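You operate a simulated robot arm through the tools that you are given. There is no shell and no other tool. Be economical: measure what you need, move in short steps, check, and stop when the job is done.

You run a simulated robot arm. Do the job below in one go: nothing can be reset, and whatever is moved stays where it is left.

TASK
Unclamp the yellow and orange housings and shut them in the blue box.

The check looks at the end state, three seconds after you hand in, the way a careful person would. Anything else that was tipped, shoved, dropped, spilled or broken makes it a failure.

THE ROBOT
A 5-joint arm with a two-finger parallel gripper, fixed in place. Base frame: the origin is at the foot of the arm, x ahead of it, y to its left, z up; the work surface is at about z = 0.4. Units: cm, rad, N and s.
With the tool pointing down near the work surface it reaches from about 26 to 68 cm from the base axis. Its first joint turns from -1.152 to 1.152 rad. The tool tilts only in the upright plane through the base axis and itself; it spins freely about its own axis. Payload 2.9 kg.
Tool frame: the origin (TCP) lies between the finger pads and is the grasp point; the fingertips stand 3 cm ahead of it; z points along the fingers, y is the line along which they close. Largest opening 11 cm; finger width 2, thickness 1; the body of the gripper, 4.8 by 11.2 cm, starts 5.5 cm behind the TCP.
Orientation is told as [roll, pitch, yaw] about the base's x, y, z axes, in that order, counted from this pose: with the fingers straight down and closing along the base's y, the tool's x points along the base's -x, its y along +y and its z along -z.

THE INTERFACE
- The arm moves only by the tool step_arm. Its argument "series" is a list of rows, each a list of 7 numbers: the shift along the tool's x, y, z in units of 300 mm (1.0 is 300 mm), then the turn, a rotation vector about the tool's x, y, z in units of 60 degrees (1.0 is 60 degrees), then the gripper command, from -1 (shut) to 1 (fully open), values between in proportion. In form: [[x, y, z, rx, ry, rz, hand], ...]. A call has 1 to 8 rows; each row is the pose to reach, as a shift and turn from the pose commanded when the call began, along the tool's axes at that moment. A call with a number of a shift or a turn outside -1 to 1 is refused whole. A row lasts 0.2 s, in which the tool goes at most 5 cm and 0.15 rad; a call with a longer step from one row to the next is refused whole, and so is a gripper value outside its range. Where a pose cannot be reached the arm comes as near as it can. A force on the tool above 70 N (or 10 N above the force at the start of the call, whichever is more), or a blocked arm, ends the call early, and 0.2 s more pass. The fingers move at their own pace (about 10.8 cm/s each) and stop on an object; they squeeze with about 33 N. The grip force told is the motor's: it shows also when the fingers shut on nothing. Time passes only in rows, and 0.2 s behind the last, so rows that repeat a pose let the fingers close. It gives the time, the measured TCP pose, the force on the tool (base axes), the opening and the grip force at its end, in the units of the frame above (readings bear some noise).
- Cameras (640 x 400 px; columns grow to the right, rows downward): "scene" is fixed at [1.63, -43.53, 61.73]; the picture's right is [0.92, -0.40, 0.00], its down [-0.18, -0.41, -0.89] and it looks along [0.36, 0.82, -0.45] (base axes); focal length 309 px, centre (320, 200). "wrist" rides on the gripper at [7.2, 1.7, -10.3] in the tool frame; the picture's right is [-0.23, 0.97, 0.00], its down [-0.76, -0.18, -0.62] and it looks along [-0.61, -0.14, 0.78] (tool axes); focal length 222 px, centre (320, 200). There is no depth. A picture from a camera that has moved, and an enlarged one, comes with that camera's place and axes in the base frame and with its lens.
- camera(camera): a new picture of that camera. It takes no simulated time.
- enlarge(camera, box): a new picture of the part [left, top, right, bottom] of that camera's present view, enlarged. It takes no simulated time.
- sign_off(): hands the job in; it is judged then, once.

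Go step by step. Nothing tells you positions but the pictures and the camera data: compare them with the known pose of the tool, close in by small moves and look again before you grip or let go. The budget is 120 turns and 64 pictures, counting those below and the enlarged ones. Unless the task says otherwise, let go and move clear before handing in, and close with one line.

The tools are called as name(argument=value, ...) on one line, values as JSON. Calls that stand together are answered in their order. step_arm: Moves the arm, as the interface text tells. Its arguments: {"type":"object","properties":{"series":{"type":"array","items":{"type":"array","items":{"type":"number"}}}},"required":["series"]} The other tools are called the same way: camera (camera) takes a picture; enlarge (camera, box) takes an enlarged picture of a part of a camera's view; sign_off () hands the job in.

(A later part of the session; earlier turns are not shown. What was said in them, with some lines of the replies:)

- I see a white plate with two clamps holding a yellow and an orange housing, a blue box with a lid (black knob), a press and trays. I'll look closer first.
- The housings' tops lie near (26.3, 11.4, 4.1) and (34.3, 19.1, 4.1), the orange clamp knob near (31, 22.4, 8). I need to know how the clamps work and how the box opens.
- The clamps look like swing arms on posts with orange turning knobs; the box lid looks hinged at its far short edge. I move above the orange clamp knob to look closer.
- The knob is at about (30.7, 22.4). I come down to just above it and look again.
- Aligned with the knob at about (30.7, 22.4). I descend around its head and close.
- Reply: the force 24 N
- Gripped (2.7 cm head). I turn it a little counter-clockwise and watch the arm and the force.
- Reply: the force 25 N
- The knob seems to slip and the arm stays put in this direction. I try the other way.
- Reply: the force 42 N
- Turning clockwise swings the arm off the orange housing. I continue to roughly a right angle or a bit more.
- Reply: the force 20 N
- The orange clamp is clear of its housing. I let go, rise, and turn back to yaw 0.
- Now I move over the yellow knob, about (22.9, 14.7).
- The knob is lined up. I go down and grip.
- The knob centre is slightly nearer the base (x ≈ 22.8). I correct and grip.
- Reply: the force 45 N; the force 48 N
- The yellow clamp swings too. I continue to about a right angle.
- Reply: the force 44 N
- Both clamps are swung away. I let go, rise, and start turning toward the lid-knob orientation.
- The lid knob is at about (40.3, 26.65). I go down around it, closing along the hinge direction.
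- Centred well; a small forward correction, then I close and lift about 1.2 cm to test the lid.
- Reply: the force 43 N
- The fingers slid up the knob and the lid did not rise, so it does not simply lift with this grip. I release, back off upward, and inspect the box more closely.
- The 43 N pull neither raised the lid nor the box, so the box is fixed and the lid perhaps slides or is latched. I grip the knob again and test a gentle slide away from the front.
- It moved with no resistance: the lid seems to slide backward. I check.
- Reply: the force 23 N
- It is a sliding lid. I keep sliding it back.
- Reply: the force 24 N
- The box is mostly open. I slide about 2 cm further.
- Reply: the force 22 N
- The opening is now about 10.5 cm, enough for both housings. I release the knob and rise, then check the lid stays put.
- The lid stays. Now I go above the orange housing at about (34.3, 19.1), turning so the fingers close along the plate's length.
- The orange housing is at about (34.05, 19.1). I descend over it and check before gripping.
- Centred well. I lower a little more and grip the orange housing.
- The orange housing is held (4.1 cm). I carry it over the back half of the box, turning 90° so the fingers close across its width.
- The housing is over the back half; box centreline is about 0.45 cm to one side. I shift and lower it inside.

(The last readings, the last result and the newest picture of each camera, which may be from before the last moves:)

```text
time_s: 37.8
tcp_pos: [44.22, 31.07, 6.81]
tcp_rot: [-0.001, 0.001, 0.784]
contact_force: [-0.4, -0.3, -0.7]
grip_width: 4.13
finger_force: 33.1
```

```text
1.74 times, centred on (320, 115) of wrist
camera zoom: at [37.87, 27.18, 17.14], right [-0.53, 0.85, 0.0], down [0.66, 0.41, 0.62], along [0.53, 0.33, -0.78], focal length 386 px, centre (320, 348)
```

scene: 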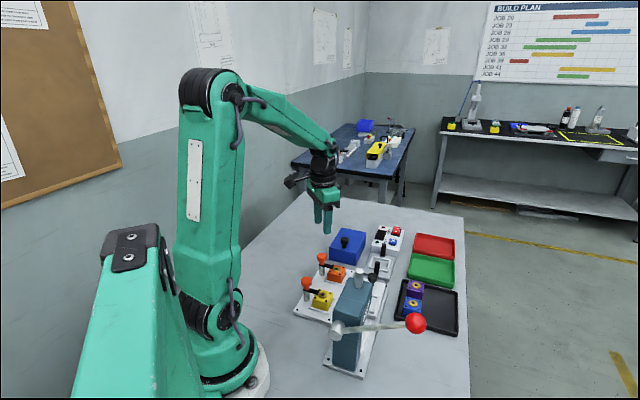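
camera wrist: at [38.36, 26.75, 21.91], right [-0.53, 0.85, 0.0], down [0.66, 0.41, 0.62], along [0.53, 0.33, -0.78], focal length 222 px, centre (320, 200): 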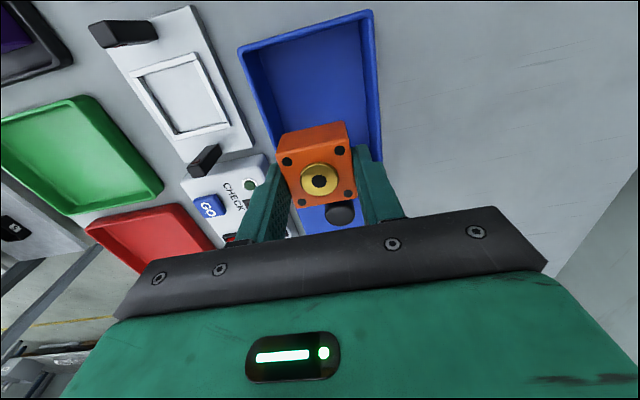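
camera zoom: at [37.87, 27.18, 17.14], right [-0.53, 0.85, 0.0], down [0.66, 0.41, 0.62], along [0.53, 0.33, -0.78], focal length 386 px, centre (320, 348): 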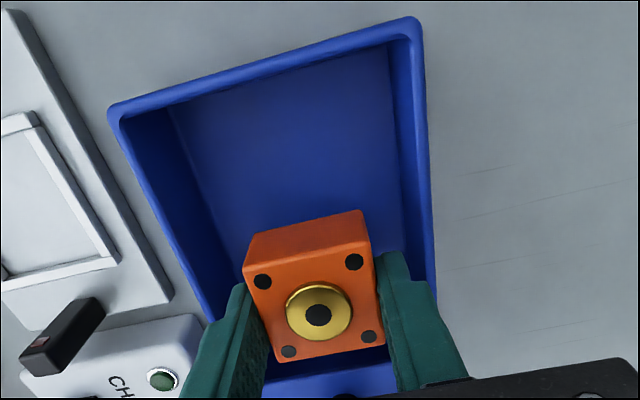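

It's inside the rim; the right finger is a little near the wall, so I shift back 0.25 cm and lower to the floor.

step_arm(series=[[0, -0.009, 0, 0, 0, 0, -1], [0, -0.009, 0.04, 0, 0, 0, -1], [0, -0.009, 0.06, 0, 0, 0, -1], [0, -0.009, 0.07, 0, 0, 0, -1]])

enlarge(camera="scene", box=[310, 190, 400, 270])

```text
time_s: 38.8
tcp_pos: [44.46, 30.85, 4.77]
tcp_rot: [0.001, 0.0, 0.783]
contact_force: [-0.3, 0.0, -0.9]
grip_width: 4.12
finger_force: 32.5
```

```text
5.00 times, centred on (355, 230) of scene
camera zoom: at [1.63, -43.53, 61.73], right [0.92, -0.4, 0.0], down [-0.18, -0.41, -0.89], along [0.36, 0.82, -0.45], focal length 1543 px, centre (145, 50)
```

zoom: 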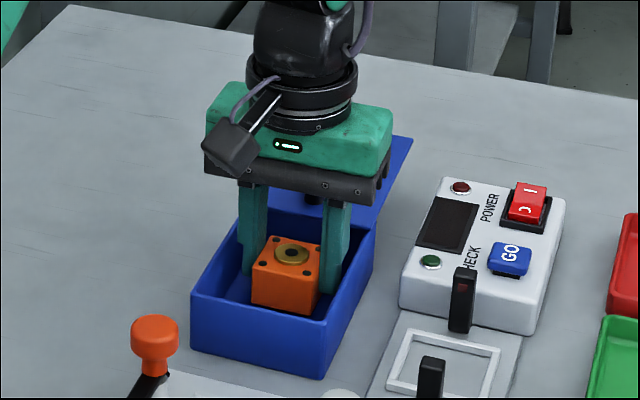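

Nearly on the floor; I lower in tiny steps until a force shows.

step_arm(series=[[0, 0, 0.006, 0, 0, 0, -1], [0, 0, 0.012, 0, 0, 0, -1]])

step_arm(series=[[0, 0, 0.006, 0, 0, 0, -1], [0, 0, 0.012, 0, 0, 0, -1]])

```text
time_s: 39.4
tcp_pos: [44.53, 30.94, 4.33]
tcp_rot: [0.0, 0.001, 0.783]
contact_force: [0.5, 0.2, -1.7]
grip_width: 4.14
finger_force: 33.1
```

```text
time_s: 40.0
tcp_pos: [44.52, 30.83, 4.25]
tcp_rot: [0.0, -0.002, 0.784]
contact_force: [-4.2, -1.7, 12.6]
grip_width: 4.13
finger_force: 33.4
```

It touches the floor. I open slightly (about 4.9 cm) and rise.

step_arm(series=[[0, 0, -0.003, 0, 0, 0, -0.12], [0, 0, -0.003, 0, 0, 0, -0.12], [0, 0, -0.1, 0, 0, 0, -0.12], [0, 0, -0.25, 0, 0, 0, -0.12], [0, 0, -0.4, 0, 0, 0, 0.2]])

enlarge(camera="scene", box=[290, 200, 400, 310])

```text
time_s: 41.2
tcp_pos: [44.66, 30.88, 16.07]
tcp_rot: [0.0, -0.001, 0.783]
contact_force: [-0.8, 0.8, -0.1]
grip_width: 6.58
finger_force: 0.1
```

```text
3.64 times, centred on (345, 255) of scene
camera zoom: at [1.63, -43.53, 61.73], right [0.92, -0.4, 0.0], down [-0.18, -0.41, -0.89], along [0.36, 0.82, -0.45], focal length 1122 px, centre (229, 0)
```

zoom: 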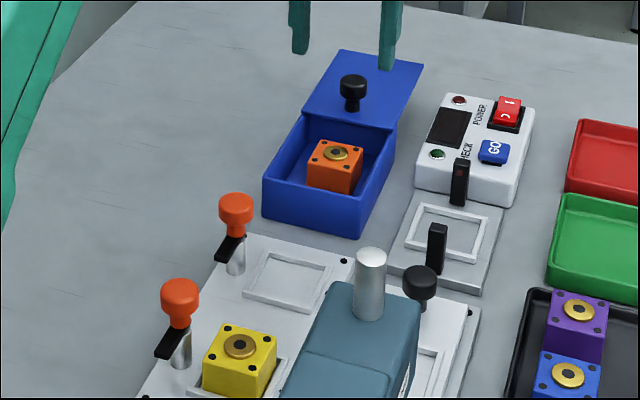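

The orange housing sits in the box. I'd like 1 cm more room in front for the yellow one, so I regrip and move it back by 1 cm.

step_arm(series=[[0, 0, 0.15, 0, 0, 0, -0.12], [0, 0, 0.27, 0, 0, 0, -0.12], [0, 0, 0.39, 0, 0, 0, -0.12], [0, 0, 0.39, 0, 0, 0, -1], [0, 0, 0.39, 0, 0, 0, -1], [0, 0, 0.375, 0, 0, 0, -1], [-0.035, 0, 0.375, 0, 0, 0, -1], [-0.035, 0, 0.393, 0, 0, 0, -1]])

```text
time_s: 43.0
tcp_pos: [45.28, 31.76, 4.44]
tcp_rot: [0.001, -0.001, 0.784]
contact_force: [-3.7, -4.1, 13.9]
grip_width: 4.14
finger_force: 33.2
```

step_arm(series=[[0, 0, -0.003, 0, 0, 0, -0.12], [0, 0, -0.003, 0, 0, 0, -0.12], [0, 0, -0.1, 0, 0, 0, -0.12], [0, 0, -0.25, 0, 0, 0, -0.12], [0, 0, -0.4, 0, 0, 0, 0.2]])

enlarge(camera="scene", box=[290, 200, 400, 310])

```text
time_s: 44.2
tcp_pos: [45.15, 31.37, 16.04]
tcp_rot: [-0.001, 0.0, 0.784]
contact_force: [0.2, 0.3, -0.1]
grip_width: 6.6
finger_force: 0.0
```

```text
3.64 times, centred on (345, 255) of scene
camera zoom: at [1.63, -43.53, 61.73], right [0.92, -0.4, 0.0], down [-0.18, -0.41, -0.89], along [0.36, 0.82, -0.45], focal length 1122 px, centre (229, 0)
```

zoom: 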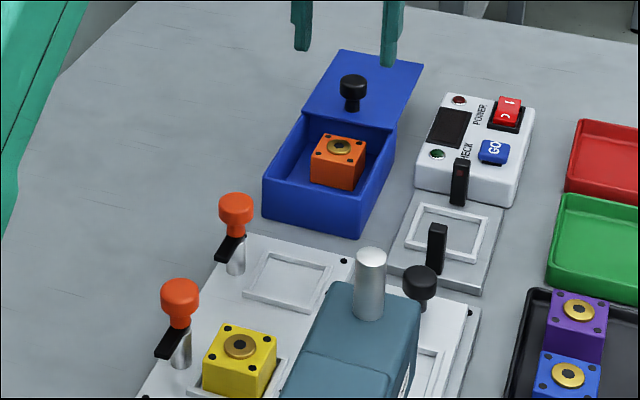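

Now to the yellow housing at about (26.5, 11.35).

step_arm(series=[[0.13, -0.005, 0, 0, 0, 0.14, 0.2], [0.26, -0.01, 0, 0, 0, 0.28, 0.2], [0.39, -0.014, 0, 0, 0, 0.42, 0.2], [0.52, -0.018, 0, 0, 0, 0.56, 0.2], [0.65, -0.023, 0, 0, 0, 0.7, 0.2], [0.78, -0.028, 0, 0, 0, 0.84, 0.2], [0.911, -0.032, 0, 0, 0, 0.98, 0.2]])

step_arm(series=[[0, 0, 0, 0, 0, 0.14, 0.2], [0, 0, 0, 0, 0, 0.28, 0.2], [0, 0, 0, 0, 0, 0.42, 0.2], [0, 0, 0.05, 0, 0, 0.52, 0.2], [0, 0, 0.1, 0, 0, 0.52, 0.2]])

enlarge(camera="wrist", box=[200, 50, 440, 220])

```text
time_s: 45.8
tcp_pos: [26.32, 11.73, 16.26]
tcp_rot: [0.0, -0.001, -0.245]
contact_force: [0.3, -0.2, 0.3]
grip_width: 6.58
finger_force: 0.0
```

```text
time_s: 47.0
tcp_pos: [26.5, 11.62, 13.3]
tcp_rot: [-0.002, -0.001, -0.789]
contact_force: [-0.4, -0.2, 0.6]
grip_width: 6.59
finger_force: 0.0
```

```text
2.35 times, centred on (320, 135) of wrist
camera zoom: at [22.6, 18.04, 23.65], right [0.85, 0.52, 0.0], down [0.41, -0.67, 0.62], along [0.33, -0.53, -0.78], focal length 523 px, centre (320, 353)
```

zoom: 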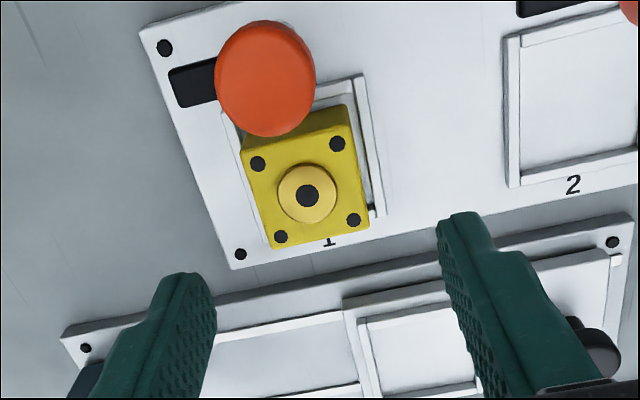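

Yellow lies at about (26.5, 11.15). I descend and check.

step_arm(series=[[-0.005, -0.005, 0.1, 0, 0, 0, 0.2], [-0.01, -0.009, 0.2, 0, 0, 0, 0.2], [-0.01, -0.009, 0.25, 0, 0, 0, 0.2]])

enlarge(camera="wrist", box=[220, 75, 420, 225])

```text
time_s: 47.8
tcp_pos: [26.53, 11.3, 5.68]
tcp_rot: [0.0, 0.002, -0.787]
contact_force: [-1.1, 0.1, 0.4]
grip_width: 6.61
finger_force: 0.1
```

```text
2.67 times, centred on (320, 150) of wrist
camera zoom: at [22.65, 17.59, 16.08], right [0.85, 0.53, 0.0], down [0.41, -0.66, 0.62], along [0.33, -0.53, -0.78], focal length 592 px, centre (320, 333)
```

zoom: 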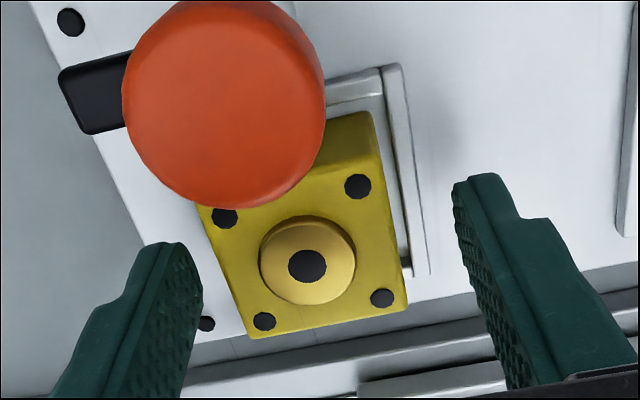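

Small sideways correction, then lower, grip and lift.

step_arm(series=[[0, -0.006, 0.023, 0, 0, 0, 0.2], [0, -0.006, 0.023, 0, 0, 0, -1], [0, -0.006, 0.023, 0, 0, 0, -1], [0, -0.006, 0.023, 0, 0, 0, -1]])

step_arm(series=[[0, 0, -0.05, 0, 0, 0, -1], [0, 0, -0.12, 0, 0, 0, -1], [0, 0, -0.22, 0, 0, 0, -1], [0, 0, -0.32, 0, 0, 0, -1]])

enlarge(camera="scene", box=[280, 210, 390, 320])

```text
time_s: 48.8
tcp_pos: [26.42, 11.15, 5.0]
tcp_rot: [0.0, 0.001, -0.787]
contact_force: [-1.6, 0.5, 0.0]
grip_width: 4.15
finger_force: 32.9
```

```text
time_s: 49.8
tcp_pos: [26.45, 10.93, 14.67]
tcp_rot: [0.0, 0.001, -0.787]
contact_force: [0.6, 0.2, -1.2]
grip_width: 4.11
finger_force: 32.5
```

```text
3.64 times, centred on (335, 265) of scene
camera zoom: at [1.63, -43.53, 61.73], right [0.92, -0.4, 0.0], down [-0.18, -0.41, -0.89], along [0.36, 0.82, -0.45], focal length 1122 px, centre (266, -36)
```

zoom: 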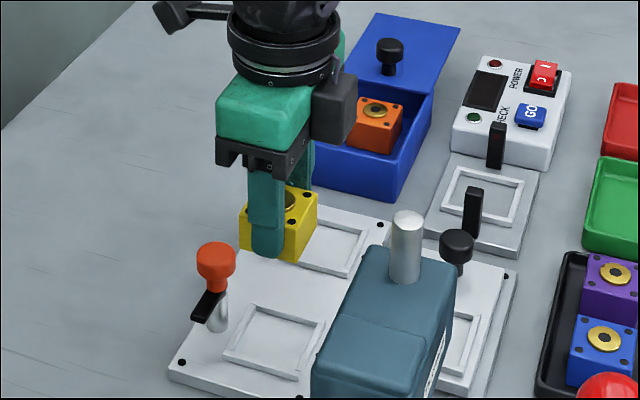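

Yellow is held. I carry it over the front half of the box, target about (41.7, 28.0), turning 90°.

step_arm(series=[[0.006, 0.109, 0, 0, 0, -0.14, -1], [0.011, 0.217, 0, 0, 0, -0.28, -1], [0.017, 0.326, 0, 0, 0, -0.42, -1], [0.023, 0.435, 0, 0, 0, -0.56, -1], [0.029, 0.543, 0, 0, 0, -0.7, -1], [0.034, 0.652, 0, 0, 0, -0.84, -1], [0.04, 0.761, 0, 0, 0, -0.98, -1]])

step_arm(series=[[0, 0, 0, 0, 0, -0.14, -1], [0, 0, 0, 0, 0, -0.28, -1], [0, 0, 0, 0, 0, -0.42, -1], [0, 0, 0.02, 0, 0, -0.52, -1], [0, 0, 0.13, 0, 0, -0.52, -1]])

camera(camera="wrist")

enlarge(camera="scene", box=[310, 190, 400, 270])

```text
time_s: 51.4
tcp_pos: [41.86, 27.96, 14.5]
tcp_rot: [0.001, 0.001, 0.241]
contact_force: [1.0, 0.5, -1.0]
grip_width: 4.1
finger_force: 33.2
```

```text
time_s: 52.6
tcp_pos: [41.71, 28.11, 10.83]
tcp_rot: [-0.001, 0.0, 0.786]
contact_force: [-0.5, -0.2, -0.3]
grip_width: 4.14
finger_force: 32.8
```

```text
17 pictures are left
camera wrist: at [35.37, 24.16, 21.18], right [-0.53, 0.85, 0.0], down [0.66, 0.41, 0.62], along [0.53, 0.33, -0.78], focal length 222 px, centre (320, 200)
```

wrist: 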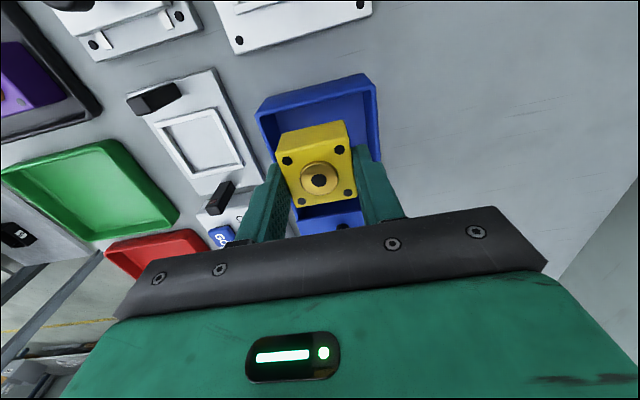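

```text
5.00 times, centred on (355, 230) of scene
camera zoom: at [1.63, -43.53, 61.73], right [0.92, -0.4, 0.0], down [-0.18, -0.41, -0.89], along [0.36, 0.82, -0.45], focal length 1543 px, centre (145, 50)
```

zoom: 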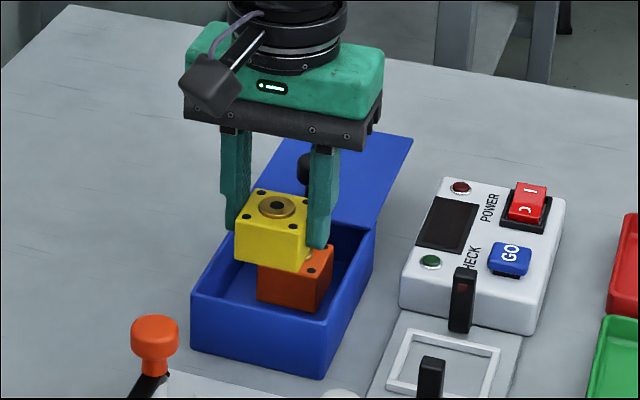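

Positions agree with my plan. I lower partway and check clearances.

step_arm(series=[[0, 0, 0.05, 0, 0, 0, -1], [0, 0, 0.1, 0, 0, 0, -1], [0, 0, 0.115, 0, 0, 0, -1]])

enlarge(camera="wrist", box=[230, 60, 410, 240])

enlarge(camera="scene", box=[320, 210, 380, 270])

```text
time_s: 53.4
tcp_pos: [41.75, 28.06, 7.3]
tcp_rot: [0.002, 0.0, 0.785]
contact_force: [-0.8, -0.2, -1.7]
grip_width: 4.14
finger_force: 32.6
```

```text
2.22 times, centred on (320, 150) of wrist
camera zoom: at [35.44, 24.19, 17.71], right [-0.53, 0.85, 0.0], down [0.67, 0.41, 0.62], along [0.53, 0.33, -0.78], focal length 494 px, centre (320, 311)
```

zoom: 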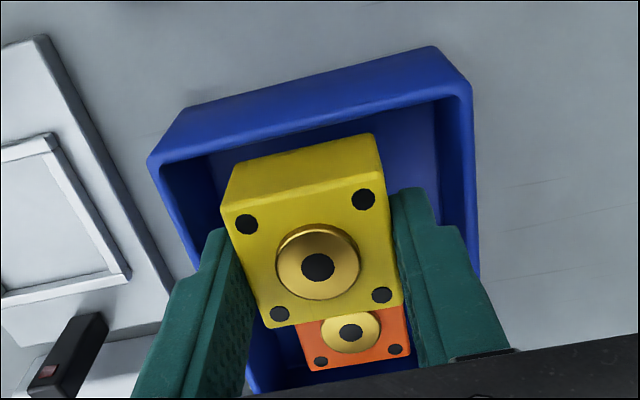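

```text
6.67 times, centred on (350, 240) of scene
camera zoom: at [1.63, -43.53, 61.73], right [0.92, -0.4, 0.0], down [-0.18, -0.41, -0.89], along [0.36, 0.82, -0.45], focal length 2058 px, centre (120, -67)
```

zoom: 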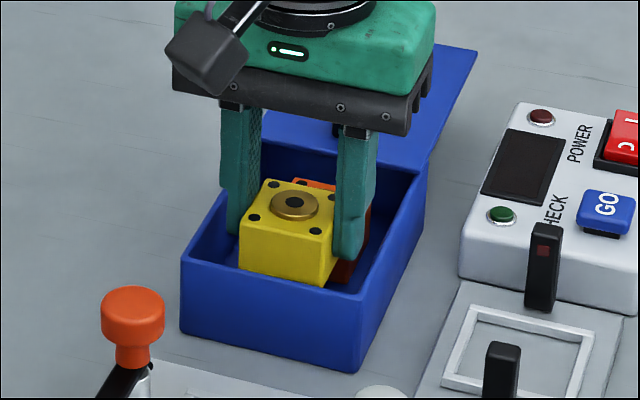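

Clearances are fine all round. I lower it to the floor.

step_arm(series=[[0, 0, 0.05, 0, 0, 0, -1], [0, 0, 0.085, 0, 0, 0, -1], [0, 0, 0.092, 0, 0, 0, -1]])

step_arm(series=[[0, 0, 0.005, 0, 0, 0, -1], [0, 0, 0.01, 0, 0, 0, -1]])

```text
time_s: 54.2
tcp_pos: [41.8, 28.2, 4.52]
tcp_rot: [-0.001, -0.001, 0.783]
contact_force: [-0.1, 0.1, -0.5]
grip_width: 4.12
finger_force: 33.5
```

```text
time_s: 54.8
tcp_pos: [41.83, 28.04, 4.35]
tcp_rot: [0.002, 0.0, 0.785]
contact_force: [-0.2, 0.4, -1.7]
grip_width: 4.13
finger_force: 32.8
```

step_arm(series=[[0, 0, 0.004, 0, 0, 0, -1], [0, 0, 0.008, 0, 0, 0, -1]])

```text
time_s: 55.4
tcp_pos: [41.95, 28.06, 4.23]
tcp_rot: [-0.001, 0.0, 0.783]
contact_force: [-9.1, -2.7, 25.4]
grip_width: 4.1
finger_force: 33.2
```

Floor contact. I open slightly and rise.

step_arm(series=[[0, 0, -0.006, 0, 0, 0, -0.12], [0, 0, -0.006, 0, 0, 0, -0.12], [0, 0, -0.1, 0, 0, 0, -0.12], [0, 0, -0.25, 0, 0, 0, -0.12], [0, 0, -0.37, 0, 0, 0, -0.1]])

enlarge(camera="scene", box=[310, 200, 390, 280])

```text
time_s: 56.6
tcp_pos: [41.89, 28.01, 15.15]
tcp_rot: [0.0, 0.001, 0.785]
contact_force: [-0.2, -0.6, -0.4]
grip_width: 4.96
finger_force: 0.0
```

```text
5.00 times, centred on (350, 240) of scene
camera zoom: at [1.63, -43.53, 61.73], right [0.92, -0.4, 0.0], down [-0.18, -0.41, -0.89], along [0.36, 0.82, -0.45], focal length 1543 px, centre (170, 0)
```

zoom: 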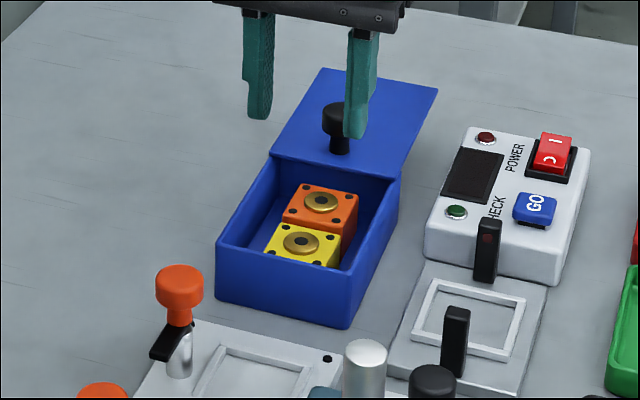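

Both housings sit below the rim. Now back to the lid knob at about (48.25, 34.8).

step_arm(series=[[-0.1, 0.003, 0, 0, 0, 0, -0.1], [-0.2, 0.006, 0, 0, 0, 0, -0.1], [-0.309, 0.009, 0, 0, 0, 0, -0.1], [-0.309, 0.009, 0.09, 0, 0, 0, -0.1]])

enlarge(camera="wrist", box=[220, 75, 420, 225])

```text
time_s: 57.6
tcp_pos: [48.05, 34.94, 12.53]
tcp_rot: [0.002, 0.0, 0.783]
contact_force: [0.5, -0.1, -0.8]
grip_width: 4.95
finger_force: 0.1
```

```text
2.67 times, centred on (320, 150) of wrist
camera zoom: at [41.78, 31.04, 22.86], right [-0.53, 0.85, 0.0], down [0.67, 0.41, 0.62], along [0.53, 0.33, -0.78], focal length 592 px, centre (320, 333)
```

zoom: 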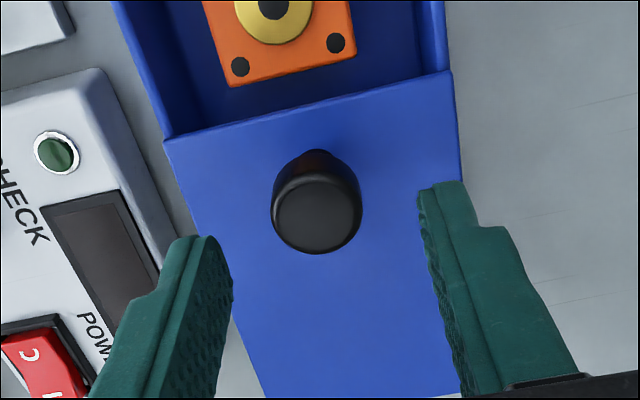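

Knob aligned. I descend and grip.

step_arm(series=[[-0.009, -0.005, 0.06, 0, 0, 0, -0.1], [-0.009, -0.005, 0.13, 0, 0, 0, -0.1], [-0.009, -0.005, 0.13, 0, 0, 0, -1], [-0.009, -0.005, 0.13, 0, 0, 0, -1]])

step_arm(series=[[0.05, 0, 0, 0, 0, 0, -1], [0.1, 0, 0, 0, 0, 0, -1], [0.15, 0, 0, 0, 0, 0, -1], [0.2, 0, 0, 0, 0, 0, -1], [0.25, 0, 0, 0, 0, 0, -1], [0.3, 0, 0, 0, 0, 0, -1]])

enlarge(camera="scene", box=[310, 200, 390, 280])

```text
time_s: 58.6
tcp_pos: [48.34, 34.89, 8.29]
tcp_rot: [0.0, 0.001, 0.787]
contact_force: [-12.0, 13.3, -1.3]
grip_width: 2.49
finger_force: 44.9
```

```text
time_s: 60.0
tcp_pos: [42.02, 28.53, 8.27]
tcp_rot: [0.0, 0.003, 0.783]
contact_force: [-16.4, 17.0, -19.9]
grip_width: 2.5
finger_force: 44.8
```

```text
5.00 times, centred on (350, 240) of scene
camera zoom: at [1.64, -43.52, 61.73], right [0.92, -0.4, 0.0], down [-0.18, -0.41, -0.89], along [0.36, 0.82, -0.45], focal length 1543 px, centre (170, 0)
```

zoom: 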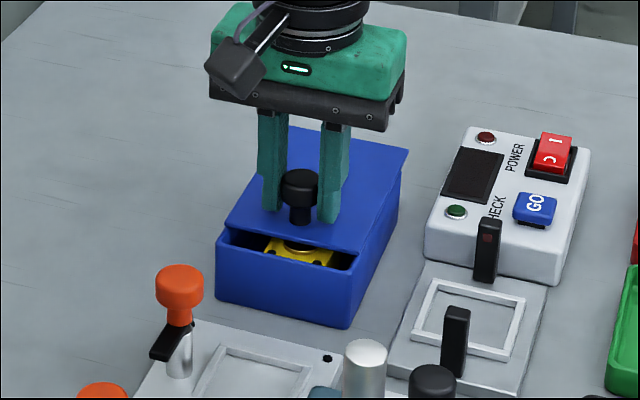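

About 2 cm to go. I slide to the stop gently.

step_arm(series=[[0.025, 0, 0, 0, 0, 0, -1], [0.05, 0, 0, 0, 0, 0, -1], [0.062, 0, 0, 0, 0, 0, -1], [0.07, 0, 0, 0, 0, 0, -1], [0.077, 0, 0, 0, 0, 0, -1]])

enlarge(camera="scene", box=[320, 210, 380, 270])

```text
time_s: 61.2
tcp_pos: [40.57, 27.23, 8.38]
tcp_rot: [-0.001, -0.006, 0.785]
contact_force: [1.7, 31.9, -35.2]
grip_width: 2.51
finger_force: 44.6
```

```text
6.67 times, centred on (350, 240) of scene
camera zoom: at [1.65, -43.51, 61.73], right [0.92, -0.4, 0.0], down [-0.18, -0.41, -0.89], along [0.36, 0.82, -0.45], focal length 2058 px, centre (120, -67)
```

zoom: 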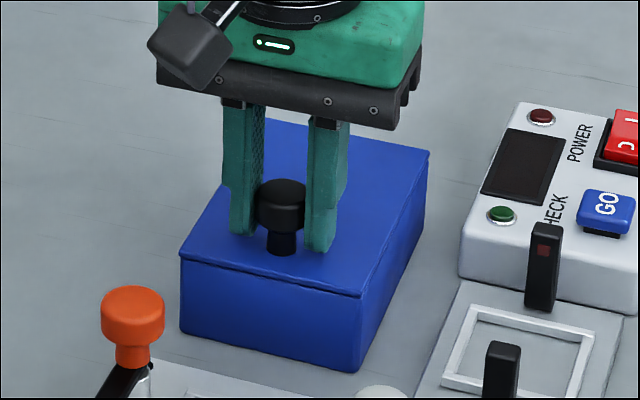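

The lid is at its stop (about 24 N resistance) and the box looks shut. I release and move clear.

step_arm(series=[[0, 0, 0, 0, 0, 0, -0.1], [0, 0, 0, 0, 0, 0, -0.1], [0, 0, -0.1, 0, 0, 0, -0.1], [0, 0, -0.25, 0, 0, 0, -0.1], [0, 0, -0.4, 0, 0, 0, 0], [0, 0, -0.55, 0, 0, 0, 0]])

enlarge(camera="scene", box=[320, 210, 380, 270])

camera(camera="scene")

```text
time_s: 62.6
tcp_pos: [40.35, 26.91, 25.05]
tcp_rot: [0.002, 0.002, 0.783]
contact_force: [1.4, 0.2, 0.5]
grip_width: 5.51
finger_force: 0.0
```

```text
6.67 times, centred on (350, 240) of scene
camera zoom: at [1.63, -43.53, 61.73], right [0.92, -0.4, 0.0], down [-0.18, -0.41, -0.89], along [0.36, 0.82, -0.45], focal length 2058 px, centre (120, -67)
```

zoom: 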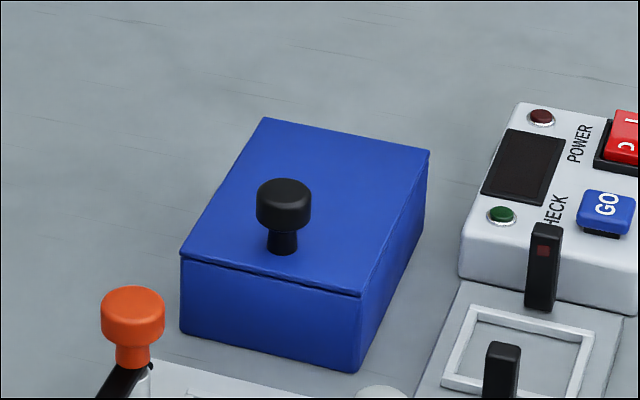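

```text
8 pictures are left
```

scene: 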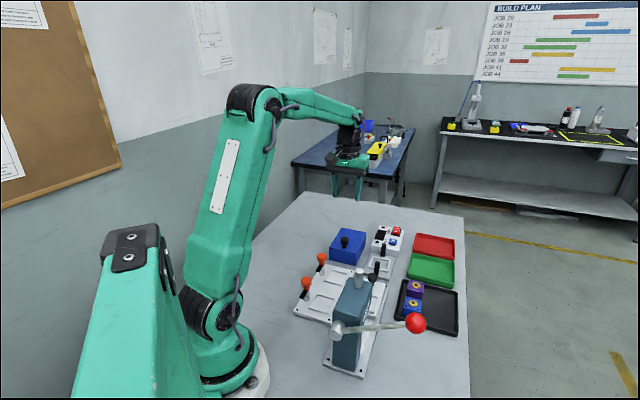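

The lid looks fully shut as it was at the start, both housings are inside, and nothing else has moved. I hand in.

sign_off()

```text
The job is handed in.
```

The yellow and orange housings are unclamped and inside the blue box, with its sliding lid closed; the arm has let go and moved clear, and nothing else appears disturbed.
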